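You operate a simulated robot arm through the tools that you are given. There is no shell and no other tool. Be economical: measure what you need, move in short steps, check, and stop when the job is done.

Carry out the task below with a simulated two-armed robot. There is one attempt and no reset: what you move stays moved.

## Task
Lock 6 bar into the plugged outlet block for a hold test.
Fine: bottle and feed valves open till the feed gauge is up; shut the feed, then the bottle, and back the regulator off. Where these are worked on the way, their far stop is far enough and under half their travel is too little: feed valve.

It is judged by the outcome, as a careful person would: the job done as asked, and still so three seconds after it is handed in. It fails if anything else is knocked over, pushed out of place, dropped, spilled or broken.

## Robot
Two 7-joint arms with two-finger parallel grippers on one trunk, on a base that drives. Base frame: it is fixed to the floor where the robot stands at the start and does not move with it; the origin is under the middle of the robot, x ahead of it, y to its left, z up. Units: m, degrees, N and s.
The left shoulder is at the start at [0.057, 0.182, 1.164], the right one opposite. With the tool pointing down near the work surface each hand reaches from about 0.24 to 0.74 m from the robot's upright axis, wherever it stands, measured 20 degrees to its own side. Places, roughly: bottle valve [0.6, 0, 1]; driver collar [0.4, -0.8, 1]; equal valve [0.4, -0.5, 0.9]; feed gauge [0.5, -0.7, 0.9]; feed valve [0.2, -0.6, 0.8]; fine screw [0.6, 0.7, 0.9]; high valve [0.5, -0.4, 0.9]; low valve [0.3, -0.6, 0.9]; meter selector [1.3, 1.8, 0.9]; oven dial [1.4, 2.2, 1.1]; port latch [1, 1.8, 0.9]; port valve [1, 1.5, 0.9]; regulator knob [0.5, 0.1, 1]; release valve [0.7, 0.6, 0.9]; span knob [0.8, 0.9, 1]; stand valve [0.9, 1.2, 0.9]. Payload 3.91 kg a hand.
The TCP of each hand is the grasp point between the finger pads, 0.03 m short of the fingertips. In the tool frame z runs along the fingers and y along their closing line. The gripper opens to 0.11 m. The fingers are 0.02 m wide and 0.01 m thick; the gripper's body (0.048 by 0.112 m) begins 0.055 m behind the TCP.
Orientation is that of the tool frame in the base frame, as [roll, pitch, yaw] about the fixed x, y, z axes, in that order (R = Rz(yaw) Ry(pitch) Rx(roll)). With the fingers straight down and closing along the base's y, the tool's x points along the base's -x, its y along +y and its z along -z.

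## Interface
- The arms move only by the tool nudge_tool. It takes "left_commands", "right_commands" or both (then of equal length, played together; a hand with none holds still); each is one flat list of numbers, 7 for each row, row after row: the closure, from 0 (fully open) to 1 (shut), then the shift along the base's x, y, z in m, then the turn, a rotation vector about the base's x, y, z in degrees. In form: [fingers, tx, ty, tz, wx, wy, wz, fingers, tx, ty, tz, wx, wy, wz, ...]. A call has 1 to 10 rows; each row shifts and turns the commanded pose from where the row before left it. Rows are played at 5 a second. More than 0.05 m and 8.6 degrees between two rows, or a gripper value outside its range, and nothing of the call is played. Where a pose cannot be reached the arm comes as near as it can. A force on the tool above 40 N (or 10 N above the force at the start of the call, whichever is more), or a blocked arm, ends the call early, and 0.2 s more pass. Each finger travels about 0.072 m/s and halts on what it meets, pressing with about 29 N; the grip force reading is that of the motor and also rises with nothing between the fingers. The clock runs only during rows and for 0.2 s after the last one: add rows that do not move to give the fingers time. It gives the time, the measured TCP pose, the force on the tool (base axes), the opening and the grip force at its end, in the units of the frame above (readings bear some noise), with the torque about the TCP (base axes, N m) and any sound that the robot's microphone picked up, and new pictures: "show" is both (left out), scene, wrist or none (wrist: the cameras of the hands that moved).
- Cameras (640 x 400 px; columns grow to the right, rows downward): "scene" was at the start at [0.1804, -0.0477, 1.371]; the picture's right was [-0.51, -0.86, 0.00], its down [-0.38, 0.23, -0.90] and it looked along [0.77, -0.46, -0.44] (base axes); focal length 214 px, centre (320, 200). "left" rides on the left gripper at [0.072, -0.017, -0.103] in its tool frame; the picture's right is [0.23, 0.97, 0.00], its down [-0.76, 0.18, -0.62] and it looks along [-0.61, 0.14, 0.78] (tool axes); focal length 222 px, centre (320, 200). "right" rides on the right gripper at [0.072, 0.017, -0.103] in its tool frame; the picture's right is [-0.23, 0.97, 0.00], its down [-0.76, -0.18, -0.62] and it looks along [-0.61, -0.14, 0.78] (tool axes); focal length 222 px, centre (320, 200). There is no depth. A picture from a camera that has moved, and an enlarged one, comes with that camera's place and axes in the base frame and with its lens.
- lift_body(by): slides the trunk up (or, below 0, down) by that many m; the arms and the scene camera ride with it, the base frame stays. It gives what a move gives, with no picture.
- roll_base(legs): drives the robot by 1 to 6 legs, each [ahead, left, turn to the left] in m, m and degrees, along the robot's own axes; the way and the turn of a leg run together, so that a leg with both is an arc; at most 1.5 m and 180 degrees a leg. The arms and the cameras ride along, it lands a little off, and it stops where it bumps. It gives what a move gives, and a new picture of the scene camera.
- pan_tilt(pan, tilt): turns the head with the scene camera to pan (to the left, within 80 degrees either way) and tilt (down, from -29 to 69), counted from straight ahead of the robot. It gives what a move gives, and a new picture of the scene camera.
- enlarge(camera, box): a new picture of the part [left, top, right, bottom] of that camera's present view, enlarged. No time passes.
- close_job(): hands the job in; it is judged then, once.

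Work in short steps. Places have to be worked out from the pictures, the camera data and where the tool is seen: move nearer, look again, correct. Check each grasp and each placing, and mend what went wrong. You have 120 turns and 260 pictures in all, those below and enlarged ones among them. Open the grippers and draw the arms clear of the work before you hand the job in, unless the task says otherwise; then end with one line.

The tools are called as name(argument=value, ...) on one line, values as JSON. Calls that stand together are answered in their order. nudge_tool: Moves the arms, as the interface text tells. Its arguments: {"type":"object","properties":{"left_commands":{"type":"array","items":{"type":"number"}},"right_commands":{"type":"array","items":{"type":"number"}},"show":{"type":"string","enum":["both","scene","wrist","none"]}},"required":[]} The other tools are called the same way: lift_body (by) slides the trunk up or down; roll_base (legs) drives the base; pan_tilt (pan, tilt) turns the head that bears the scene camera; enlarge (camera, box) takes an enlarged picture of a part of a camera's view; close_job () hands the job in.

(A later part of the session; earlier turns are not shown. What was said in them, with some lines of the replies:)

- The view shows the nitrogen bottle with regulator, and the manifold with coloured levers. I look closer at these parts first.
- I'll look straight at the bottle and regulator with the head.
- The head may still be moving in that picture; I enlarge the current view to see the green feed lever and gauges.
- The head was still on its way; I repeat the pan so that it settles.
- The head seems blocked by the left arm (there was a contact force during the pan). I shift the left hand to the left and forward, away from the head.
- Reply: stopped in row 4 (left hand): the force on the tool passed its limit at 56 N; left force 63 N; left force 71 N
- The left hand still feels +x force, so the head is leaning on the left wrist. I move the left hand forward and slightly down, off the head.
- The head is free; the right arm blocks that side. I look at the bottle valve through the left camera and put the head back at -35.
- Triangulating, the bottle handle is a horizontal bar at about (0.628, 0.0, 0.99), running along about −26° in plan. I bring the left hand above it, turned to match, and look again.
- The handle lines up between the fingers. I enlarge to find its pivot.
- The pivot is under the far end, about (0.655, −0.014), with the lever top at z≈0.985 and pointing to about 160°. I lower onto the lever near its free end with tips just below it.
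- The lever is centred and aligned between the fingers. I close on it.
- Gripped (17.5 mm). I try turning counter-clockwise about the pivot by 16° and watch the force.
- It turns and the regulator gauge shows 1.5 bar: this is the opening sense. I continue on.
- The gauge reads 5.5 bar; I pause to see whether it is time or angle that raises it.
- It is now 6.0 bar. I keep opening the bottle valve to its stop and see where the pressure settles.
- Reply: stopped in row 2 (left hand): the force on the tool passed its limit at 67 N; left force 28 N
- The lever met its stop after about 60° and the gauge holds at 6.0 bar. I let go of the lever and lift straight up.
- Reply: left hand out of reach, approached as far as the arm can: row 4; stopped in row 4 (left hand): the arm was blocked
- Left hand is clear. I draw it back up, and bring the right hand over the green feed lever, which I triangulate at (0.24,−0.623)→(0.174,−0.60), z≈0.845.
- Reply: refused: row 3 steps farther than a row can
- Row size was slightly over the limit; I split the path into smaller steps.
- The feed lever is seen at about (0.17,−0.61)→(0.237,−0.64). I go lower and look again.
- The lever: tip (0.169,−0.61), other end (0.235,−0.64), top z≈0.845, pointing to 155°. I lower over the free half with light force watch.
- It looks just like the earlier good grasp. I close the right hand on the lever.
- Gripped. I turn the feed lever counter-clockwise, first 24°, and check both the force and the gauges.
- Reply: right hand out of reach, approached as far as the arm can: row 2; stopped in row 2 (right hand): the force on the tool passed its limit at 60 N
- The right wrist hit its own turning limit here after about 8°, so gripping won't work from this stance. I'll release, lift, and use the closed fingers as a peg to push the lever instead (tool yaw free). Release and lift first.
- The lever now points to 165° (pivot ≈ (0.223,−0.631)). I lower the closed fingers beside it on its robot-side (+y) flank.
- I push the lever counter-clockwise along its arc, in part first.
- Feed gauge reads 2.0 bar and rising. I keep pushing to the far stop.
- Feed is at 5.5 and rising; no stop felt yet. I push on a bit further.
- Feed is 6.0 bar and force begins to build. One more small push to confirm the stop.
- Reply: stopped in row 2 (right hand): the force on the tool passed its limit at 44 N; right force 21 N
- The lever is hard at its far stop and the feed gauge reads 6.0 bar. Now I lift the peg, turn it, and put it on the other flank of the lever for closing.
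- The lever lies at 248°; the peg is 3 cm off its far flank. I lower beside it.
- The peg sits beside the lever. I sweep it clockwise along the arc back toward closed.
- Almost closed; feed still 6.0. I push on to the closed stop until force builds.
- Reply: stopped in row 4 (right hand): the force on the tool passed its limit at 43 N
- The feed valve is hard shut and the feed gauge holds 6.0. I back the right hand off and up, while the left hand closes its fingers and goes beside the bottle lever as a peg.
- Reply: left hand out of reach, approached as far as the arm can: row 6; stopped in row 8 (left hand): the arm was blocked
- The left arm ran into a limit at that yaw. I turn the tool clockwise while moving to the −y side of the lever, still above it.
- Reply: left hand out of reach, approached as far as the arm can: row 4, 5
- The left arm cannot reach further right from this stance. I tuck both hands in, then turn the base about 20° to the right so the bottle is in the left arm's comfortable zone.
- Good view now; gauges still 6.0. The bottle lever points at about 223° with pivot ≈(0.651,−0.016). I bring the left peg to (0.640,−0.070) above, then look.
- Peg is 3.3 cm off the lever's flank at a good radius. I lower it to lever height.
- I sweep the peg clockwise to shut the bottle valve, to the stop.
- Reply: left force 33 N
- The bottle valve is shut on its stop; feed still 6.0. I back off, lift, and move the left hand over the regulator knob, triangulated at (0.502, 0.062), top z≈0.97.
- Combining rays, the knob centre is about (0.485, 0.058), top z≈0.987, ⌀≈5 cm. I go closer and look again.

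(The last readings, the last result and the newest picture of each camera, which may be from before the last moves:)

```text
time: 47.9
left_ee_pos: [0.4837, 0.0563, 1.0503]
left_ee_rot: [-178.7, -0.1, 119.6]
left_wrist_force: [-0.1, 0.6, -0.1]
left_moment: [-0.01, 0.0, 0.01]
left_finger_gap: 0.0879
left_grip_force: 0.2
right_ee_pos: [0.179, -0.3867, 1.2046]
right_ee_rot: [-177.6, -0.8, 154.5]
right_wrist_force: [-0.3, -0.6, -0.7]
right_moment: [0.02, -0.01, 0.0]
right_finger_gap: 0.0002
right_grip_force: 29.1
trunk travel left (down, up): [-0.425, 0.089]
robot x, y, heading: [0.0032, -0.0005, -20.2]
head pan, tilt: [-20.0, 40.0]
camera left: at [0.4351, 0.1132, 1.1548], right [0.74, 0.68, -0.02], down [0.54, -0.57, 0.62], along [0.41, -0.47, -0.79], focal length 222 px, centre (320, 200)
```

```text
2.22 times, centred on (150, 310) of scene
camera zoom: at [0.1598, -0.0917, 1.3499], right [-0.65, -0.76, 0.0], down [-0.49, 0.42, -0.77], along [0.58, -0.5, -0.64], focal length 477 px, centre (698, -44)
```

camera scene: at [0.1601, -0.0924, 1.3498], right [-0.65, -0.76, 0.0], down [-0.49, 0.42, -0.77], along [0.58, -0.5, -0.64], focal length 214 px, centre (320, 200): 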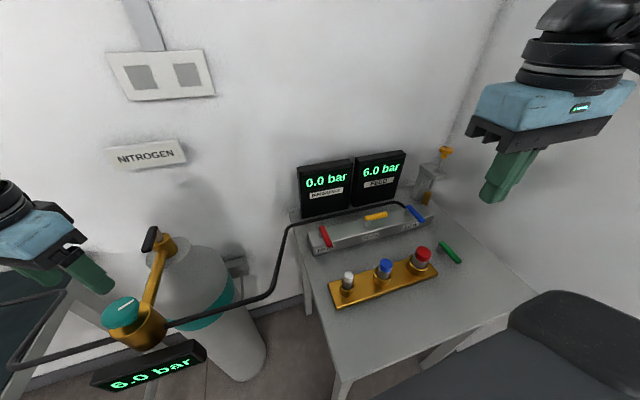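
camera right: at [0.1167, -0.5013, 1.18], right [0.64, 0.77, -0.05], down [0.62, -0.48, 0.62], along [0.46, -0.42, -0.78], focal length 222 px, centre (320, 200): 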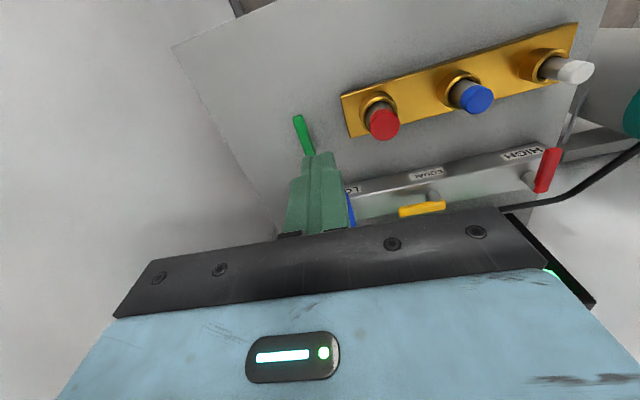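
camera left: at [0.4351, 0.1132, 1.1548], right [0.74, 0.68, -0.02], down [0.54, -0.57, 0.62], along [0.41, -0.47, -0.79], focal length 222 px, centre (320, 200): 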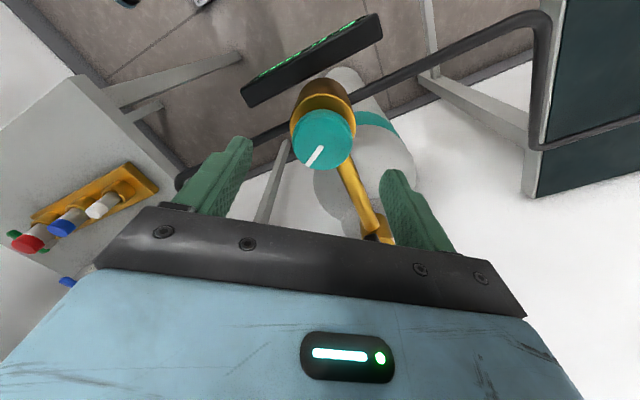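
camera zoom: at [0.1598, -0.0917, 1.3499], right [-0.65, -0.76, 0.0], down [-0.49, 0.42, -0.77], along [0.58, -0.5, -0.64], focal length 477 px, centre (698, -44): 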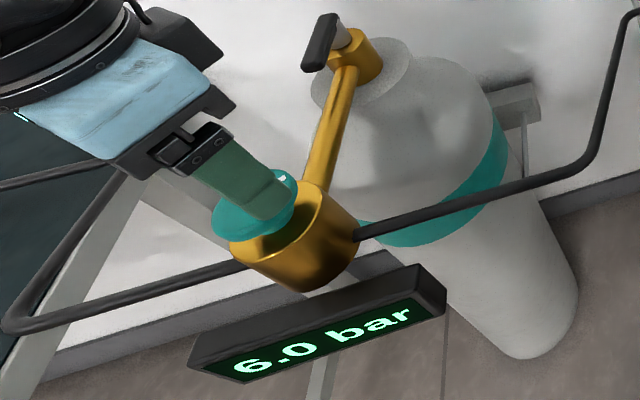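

The knob is well located: (0.484, 0.057), radius 2.4 cm. I lower around it and close.

nudge_tool(left_commands=[0.2, 0.001, 0.001, -0.03, 0, 0, 0, 0.2, 0, 0, -0.03, 0, 0, 0, 0.2, 0, 0, 0, 0, 0, 0, 0.8, 0, 0, 0, 0, 0, 0, 0.8, 0, 0, 0, 0, 0, 0, 0.8, 0, 0, 0, 0, 0, 0])

```text
time: 49.3
left_ee_pos: [0.482, 0.0564, 0.9921]
left_ee_rot: [-178.7, -0.1, 119.5]
left_wrist_force: [-6.6, -2.9, -4.3]
left_moment: [-0.36, 0.05, 0.02]
left_finger_gap: 0.0477
left_grip_force: 44.6
right_ee_pos: [0.1792, -0.3884, 1.2055]
right_ee_rot: [-177.6, -0.8, 154.5]
right_wrist_force: [-0.1, 0.0, 0.5]
right_moment: [0.03, 0.01, -0.01]
right_finger_gap: 0.0
right_grip_force: 28.8
trunk travel left (down, up): [-0.425, 0.089]
robot x, y, heading: [-0.0, 0.0029, -20.4]
head pan, tilt: [-20.0, 40.0]
camera scene: at [0.1591, -0.0922, 1.3499], right [-0.65, -0.76, 0.0], down [-0.49, 0.42, -0.77], along [0.58, -0.5, -0.64], focal length 214 px, centre (320, 200)
camera left: at [0.4355, 0.1136, 1.0947], right [0.74, 0.68, -0.02], down [0.54, -0.57, 0.62], along [0.41, -0.47, -0.79], focal length 222 px, centre (320, 200)
```

scene: 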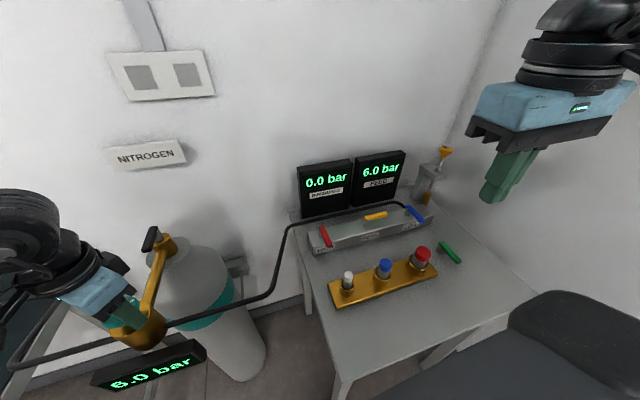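
left: 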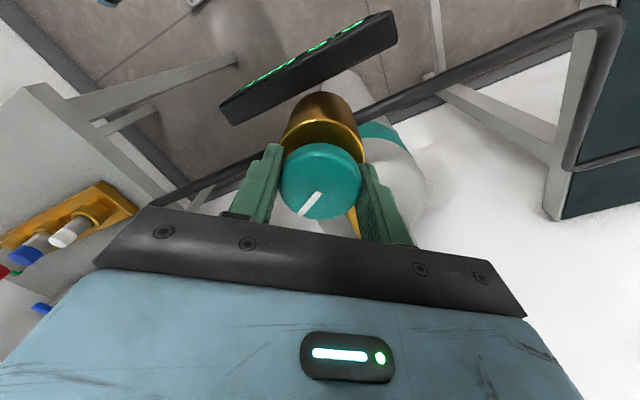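

Gripped across its diameter (47.7 mm). I turn it counter-clockwise 40° and look at the gauge.

nudge_tool(left_commands=[0.8, 0, 0, 0, 0, 0, 8, 0.8, 0, 0, 0, 0, 0, 8, 0.8, 0, 0, 0, 0, 0, 8, 0.8, 0, 0, 0, 0, 0, 8, 0.8, 0, 0, 0, 0, 0, 8, 0.8, 0, 0, 0, 0, 0, 0])

```text
time: 50.7
left_ee_pos: [0.4834, 0.0579, 0.991]
left_ee_rot: [-178.8, -0.2, 159.6]
left_wrist_force: [-14.8, -6.0, -19.5]
left_moment: [-0.41, 0.0, 0.01]
left_finger_gap: 0.0472
left_grip_force: 45.2
right_ee_pos: [0.1798, -0.3874, 1.2043]
right_ee_rot: [-177.6, -0.8, 154.5]
right_wrist_force: [-0.3, 0.3, -1.1]
right_moment: [-0.01, -0.03, 0.01]
right_finger_gap: 0.0001
right_grip_force: 28.7
trunk travel left (down, up): [-0.425, 0.089]
robot x, y, heading: [-0.0052, -0.0026, -20.1]
head pan, tilt: [-20.0, 40.0]
camera scene: at [0.1591, -0.0923, 1.3498], right [-0.65, -0.76, 0.0], down [-0.49, 0.42, -0.77], along [0.58, -0.5, -0.64], focal length 214 px, centre (320, 200)
camera left: at [0.4112, 0.0694, 1.0949], right [0.13, 0.99, -0.02], down [0.78, -0.09, 0.62], along [0.61, -0.09, -0.79], focal length 222 px, centre (320, 200)
```

scene: 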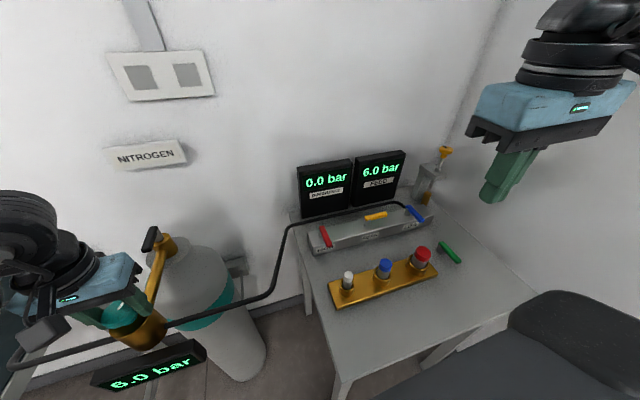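
left: 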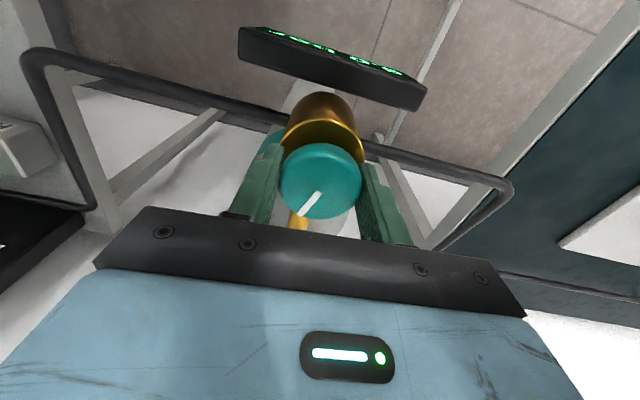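

The knob turned with the hand (mark fixed relative to the fingers); no torque yet. I continue.

nudge_tool(left_commands=[0.8, 0, 0, 0, 0, 0, 8, 0.8, 0, 0, 0, 0, 0, 8, 0.8, 0, 0, 0, 0, 0, 8, 0.8, 0, 0, 0, 0, 0, 8, 0.8, 0, 0, 0, 0, 0, 8, 0.8, 0, 0, 0, 0, 0, 8, 0.8, 0, 0, 0, 0, 0, 0])

```text
time: 52.3
left_ee_pos: [0.4866, 0.0595, 0.9921]
left_ee_rot: [-178.7, 0.0, -152.4]
left_wrist_force: [3.4, 8.4, 10.4]
left_moment: [0.07, 0.14, -1.15]
left_finger_gap: 0.0472
left_grip_force: 45.2
right_ee_pos: [0.1792, -0.3856, 1.2046]
right_ee_rot: [-177.6, -0.8, 154.5]
right_wrist_force: [-0.9, -0.5, -0.2]
right_moment: [0.02, -0.01, -0.02]
right_finger_gap: 0.0
right_grip_force: 29.5
trunk travel left (down, up): [-0.425, 0.089]
robot x, y, heading: [-0.0038, -0.0006, -20.6]
head pan, tilt: [-20.0, 40.0]
camera scene: at [0.1594, -0.0906, 1.3502], right [-0.65, -0.76, 0.0], down [-0.49, 0.42, -0.77], along [0.58, -0.5, -0.64], focal length 214 px, centre (320, 200)
camera left: at [0.4279, 0.013, 1.0965], right [-0.65, 0.76, -0.02], down [0.58, 0.53, 0.62], along [0.48, 0.39, -0.79], focal length 222 px, centre (320, 200)
```

scene: 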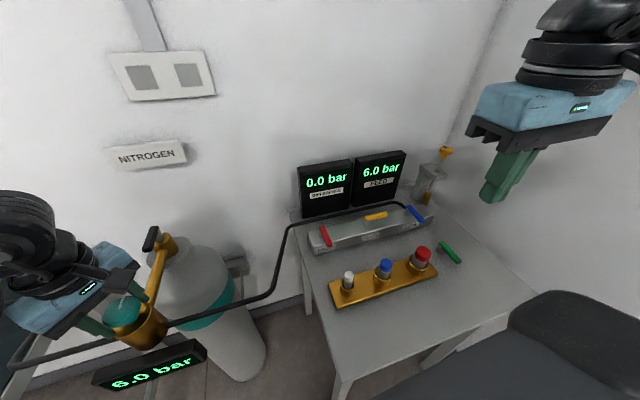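
left: 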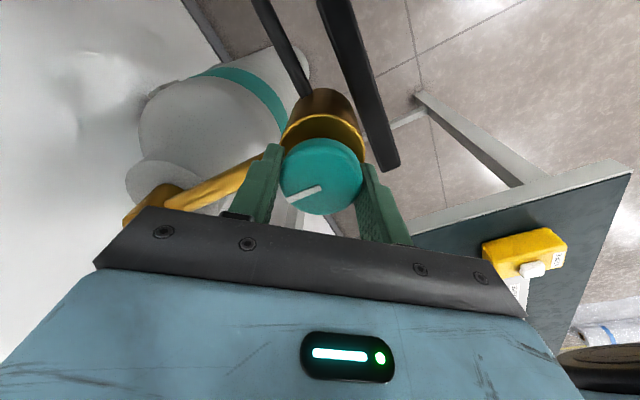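

Torque rose to −1.15 N·m and the mark slipped relative to the fingers: the knob seems to be at its stop after about 65°. To be sure, I release, swing back, re-grip and try again.

nudge_tool(left_commands=[0.25, 0, 0, 0, 0, 0, 0, 0.25, 0, 0, 0, 0, 0, 0, 0.25, -0.001, -0.001, 0, 0, 0, -8, 0.25, -0.001, 0, 0, 0, 0, -8, 0.25, 0, 0, 0, 0, 0, -8, 0.25, 0, 0, 0, 0, 0, -8, 0.25, 0, 0, 0, 0, 0, -8, 0.8, 0, 0, 0, 0, 0, 0, 0.8, 0, 0, 0, 0, 0, 0, 0.8, 0, 0, 0, 0, 0, 0], show="wrist")

nudge_tool(left_commands=[0.8, 0, 0, 0, 0, 0, 5, 0.8, 0, 0, 0, 0, 0, 5, 0.8, 0, 0, 0, 0, 0, 5, 0.8, 0, 0, 0, 0, 0, 5, 0.8, 0, 0, 0, 0, 0, 0], show="wrist")

```text
time: 54.5
left_ee_pos: [0.4835, 0.0581, 0.9905]
left_ee_rot: [-178.8, -0.2, 167.6]
left_wrist_force: [1.5, 4.4, 2.7]
left_moment: [0.32, 0.15, -0.16]
left_finger_gap: 0.0471
left_grip_force: 45.0
right_ee_pos: [0.1798, -0.3877, 1.2058]
right_ee_rot: [-177.5, -0.8, 154.4]
right_wrist_force: [0.2, -0.2, -0.3]
right_moment: [0.02, -0.02, 0.04]
right_finger_gap: 0.0001
right_grip_force: 28.7
trunk travel left (down, up): [-0.425, 0.089]
robot x, y, heading: [-0.0022, 0.0019, -20.7]
head pan, tilt: [-20.0, 40.0]
camera left: at [0.4095, 0.0595, 1.0951], right [-0.01, 1.0, -0.02], down [0.79, 0.02, 0.62], along [0.62, -0.01, -0.79], focal length 222 px, centre (320, 200)
```

left: 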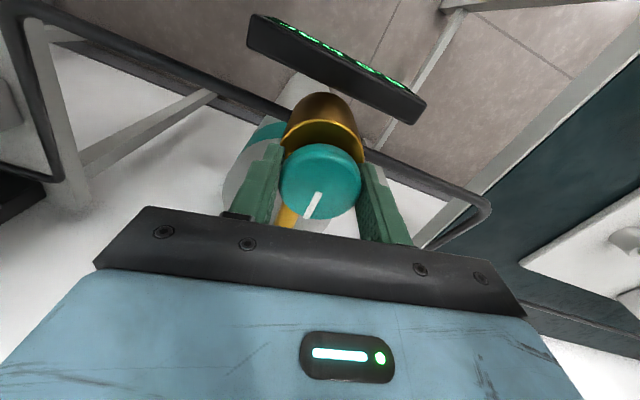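

```text
time: 55.7
left_ee_pos: [0.4822, 0.0583, 0.9896]
left_ee_rot: [-178.8, -0.2, -172.4]
left_wrist_force: [0.7, 5.4, -3.7]
left_moment: [0.03, -0.04, -1.2]
left_finger_gap: 0.0469
left_grip_force: 44.4
right_ee_pos: [0.1806, -0.386, 1.2054]
right_ee_rot: [-177.5, -0.7, 154.6]
right_wrist_force: [0.1, 0.0, 0.1]
right_moment: [0.04, 0.01, -0.03]
right_finger_gap: 0.0
right_grip_force: 29.0
trunk travel left (down, up): [-0.425, 0.089]
robot x, y, heading: [0.0052, -0.0007, -20.4]
head pan, tilt: [-20.0, 40.0]
camera left: at [0.4134, 0.0341, 1.0948], right [-0.35, 0.94, -0.02], down [0.73, 0.29, 0.62], along [0.58, 0.2, -0.79], focal length 222 px, centre (320, 200)
```

left: 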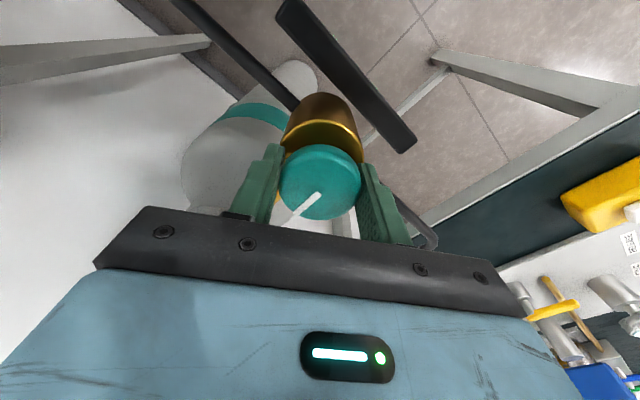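

Torque hits −1.2 N·m at once and the mark stays: the regulator is fully backed off. I release, lift clear and open the hands.

nudge_tool(left_commands=[0.2, 0, 0, 0, 0, 0, 0, 0.2, 0, 0, 0, 0, 0, 0, 0, 0, 0, 0.03, 0, 0, 0, 0, 0, 0, 0.04, 0, 0, 0, 0, 0, 0, 0.04, 0, 0, 0, 0, 0, 0, 0.04, 0, 0, 0, 0, -0.03, 0, 0.03, 0, 0, 0, 0, -0.02, 0, 0.02, 0, 0, 0], right_commands=[0, 0, 0, 0, 0, 0, 0, 0, 0, 0, 0, 0, 0, 0, 0, 0, 0, 0, 0, 0, 0, 0, 0, 0, 0, 0, 0, 0, 0, 0, 0, 0, 0, 0, 0, 0, 0, 0, 0, 0, 0, 0, 0, 0, 0, 0, 0, 0, 0, 0, 0, 0, 0, 0, 0, 0])

enlarge(camera="scene", box=[280, 130, 480, 290])

enlarge(camera="scene", box=[50, 210, 250, 400])

```text
time: 57.5
left_ee_pos: [0.432, 0.0583, 1.1913]
left_ee_rot: [-178.8, -0.2, -172.4]
left_wrist_force: [-0.9, -0.6, 0.2]
left_moment: [0.0, 0.02, -0.02]
left_finger_gap: 0.1101
left_grip_force: 0.0
right_ee_pos: [0.1799, -0.3874, 1.2053]
right_ee_rot: [-177.6, -0.8, 154.5]
right_wrist_force: [-0.2, 0.5, 0.0]
right_moment: [-0.01, 0.0, -0.03]
right_finger_gap: 0.1101
right_grip_force: 0.1
trunk travel left (down, up): [-0.425, 0.089]
robot x, y, heading: [0.0008, -0.0002, -20.2]
head pan, tilt: [-20.0, 40.0]
camera scene: at [0.1594, -0.092, 1.3499], right [-0.65, -0.76, 0.0], down [-0.49, 0.42, -0.77], along [0.58, -0.5, -0.64], focal length 214 px, centre (320, 200)
camera right: at [0.1242, -0.337, 1.3099], right [0.62, 0.78, -0.04], down [0.63, -0.47, 0.62], along [0.46, -0.41, -0.78], focal length 222 px, centre (320, 200)
camera left: at [0.3627, 0.0339, 1.2964], right [-0.35, 0.94, -0.02], down [0.73, 0.29, 0.62], along [0.58, 0.2, -0.79], focal length 222 px, centre (320, 200)
```

scene: 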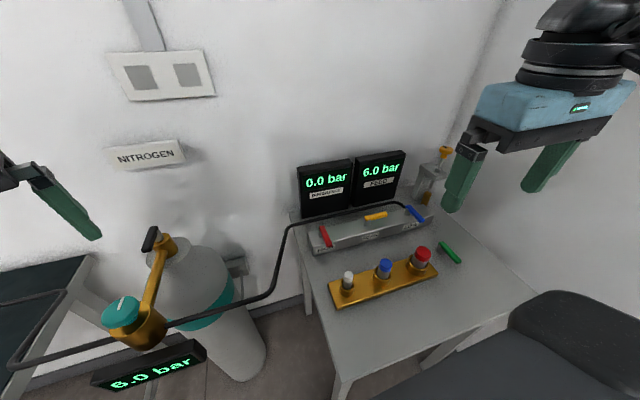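
right: 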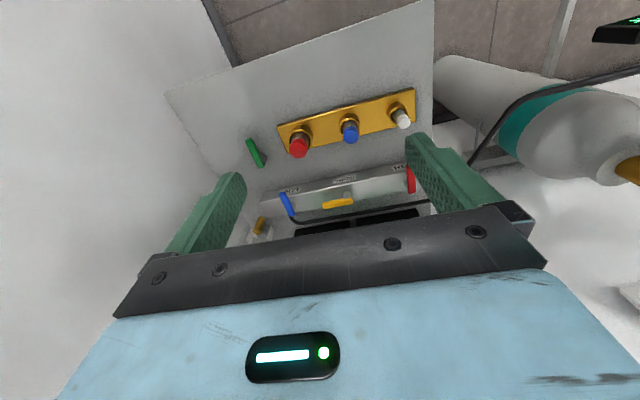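
left: 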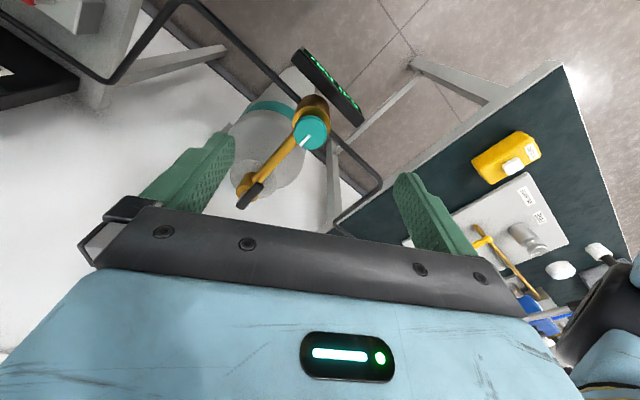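

```text
2.50 times, centred on (380, 210) of scene
camera zoom: at [0.1594, -0.092, 1.3499], right [-0.65, -0.76, 0.0], down [-0.49, 0.42, -0.77], along [0.58, -0.5, -0.64], focal length 536 px, centre (170, 175)
```

zoom: 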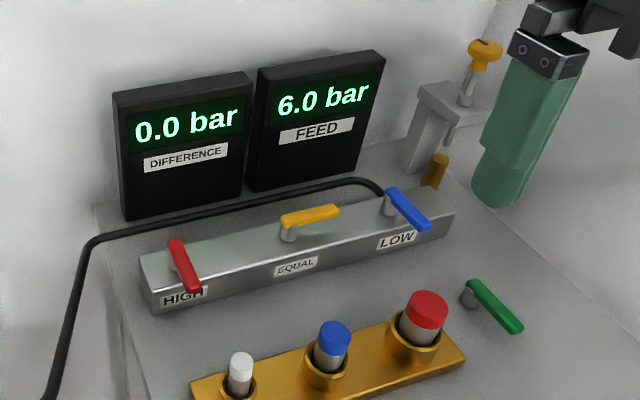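

```text
2.11 times, centred on (150, 305) of scene
camera zoom: at [0.1594, -0.092, 1.3499], right [-0.65, -0.76, 0.0], down [-0.49, 0.42, -0.77], along [0.58, -0.5, -0.64], focal length 452 px, centre (678, -21)
```

zoom: 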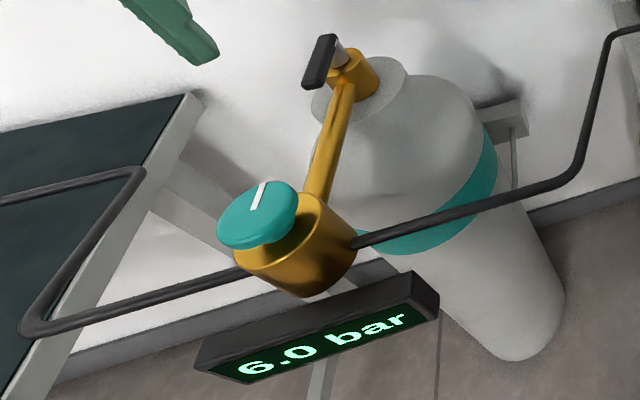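

The feed gauge holds at 6.0 bar, the feed and bottle levers are back on their closed stops, the regulator is at its backed-off stop, and both hands are open and clear. I hand the job in.

close_job()

```text
The job is handed in.
```

The plugged outlet block is locked at 6.0 bar: the feed valve was opened to its far stop, then shut. The bottle was shut next, and the regulator was turned counter-clockwise to its stop; I took that as backed off by convention, since the gauge between it and the shut feed valve still reads a trapped 6.0 bar.
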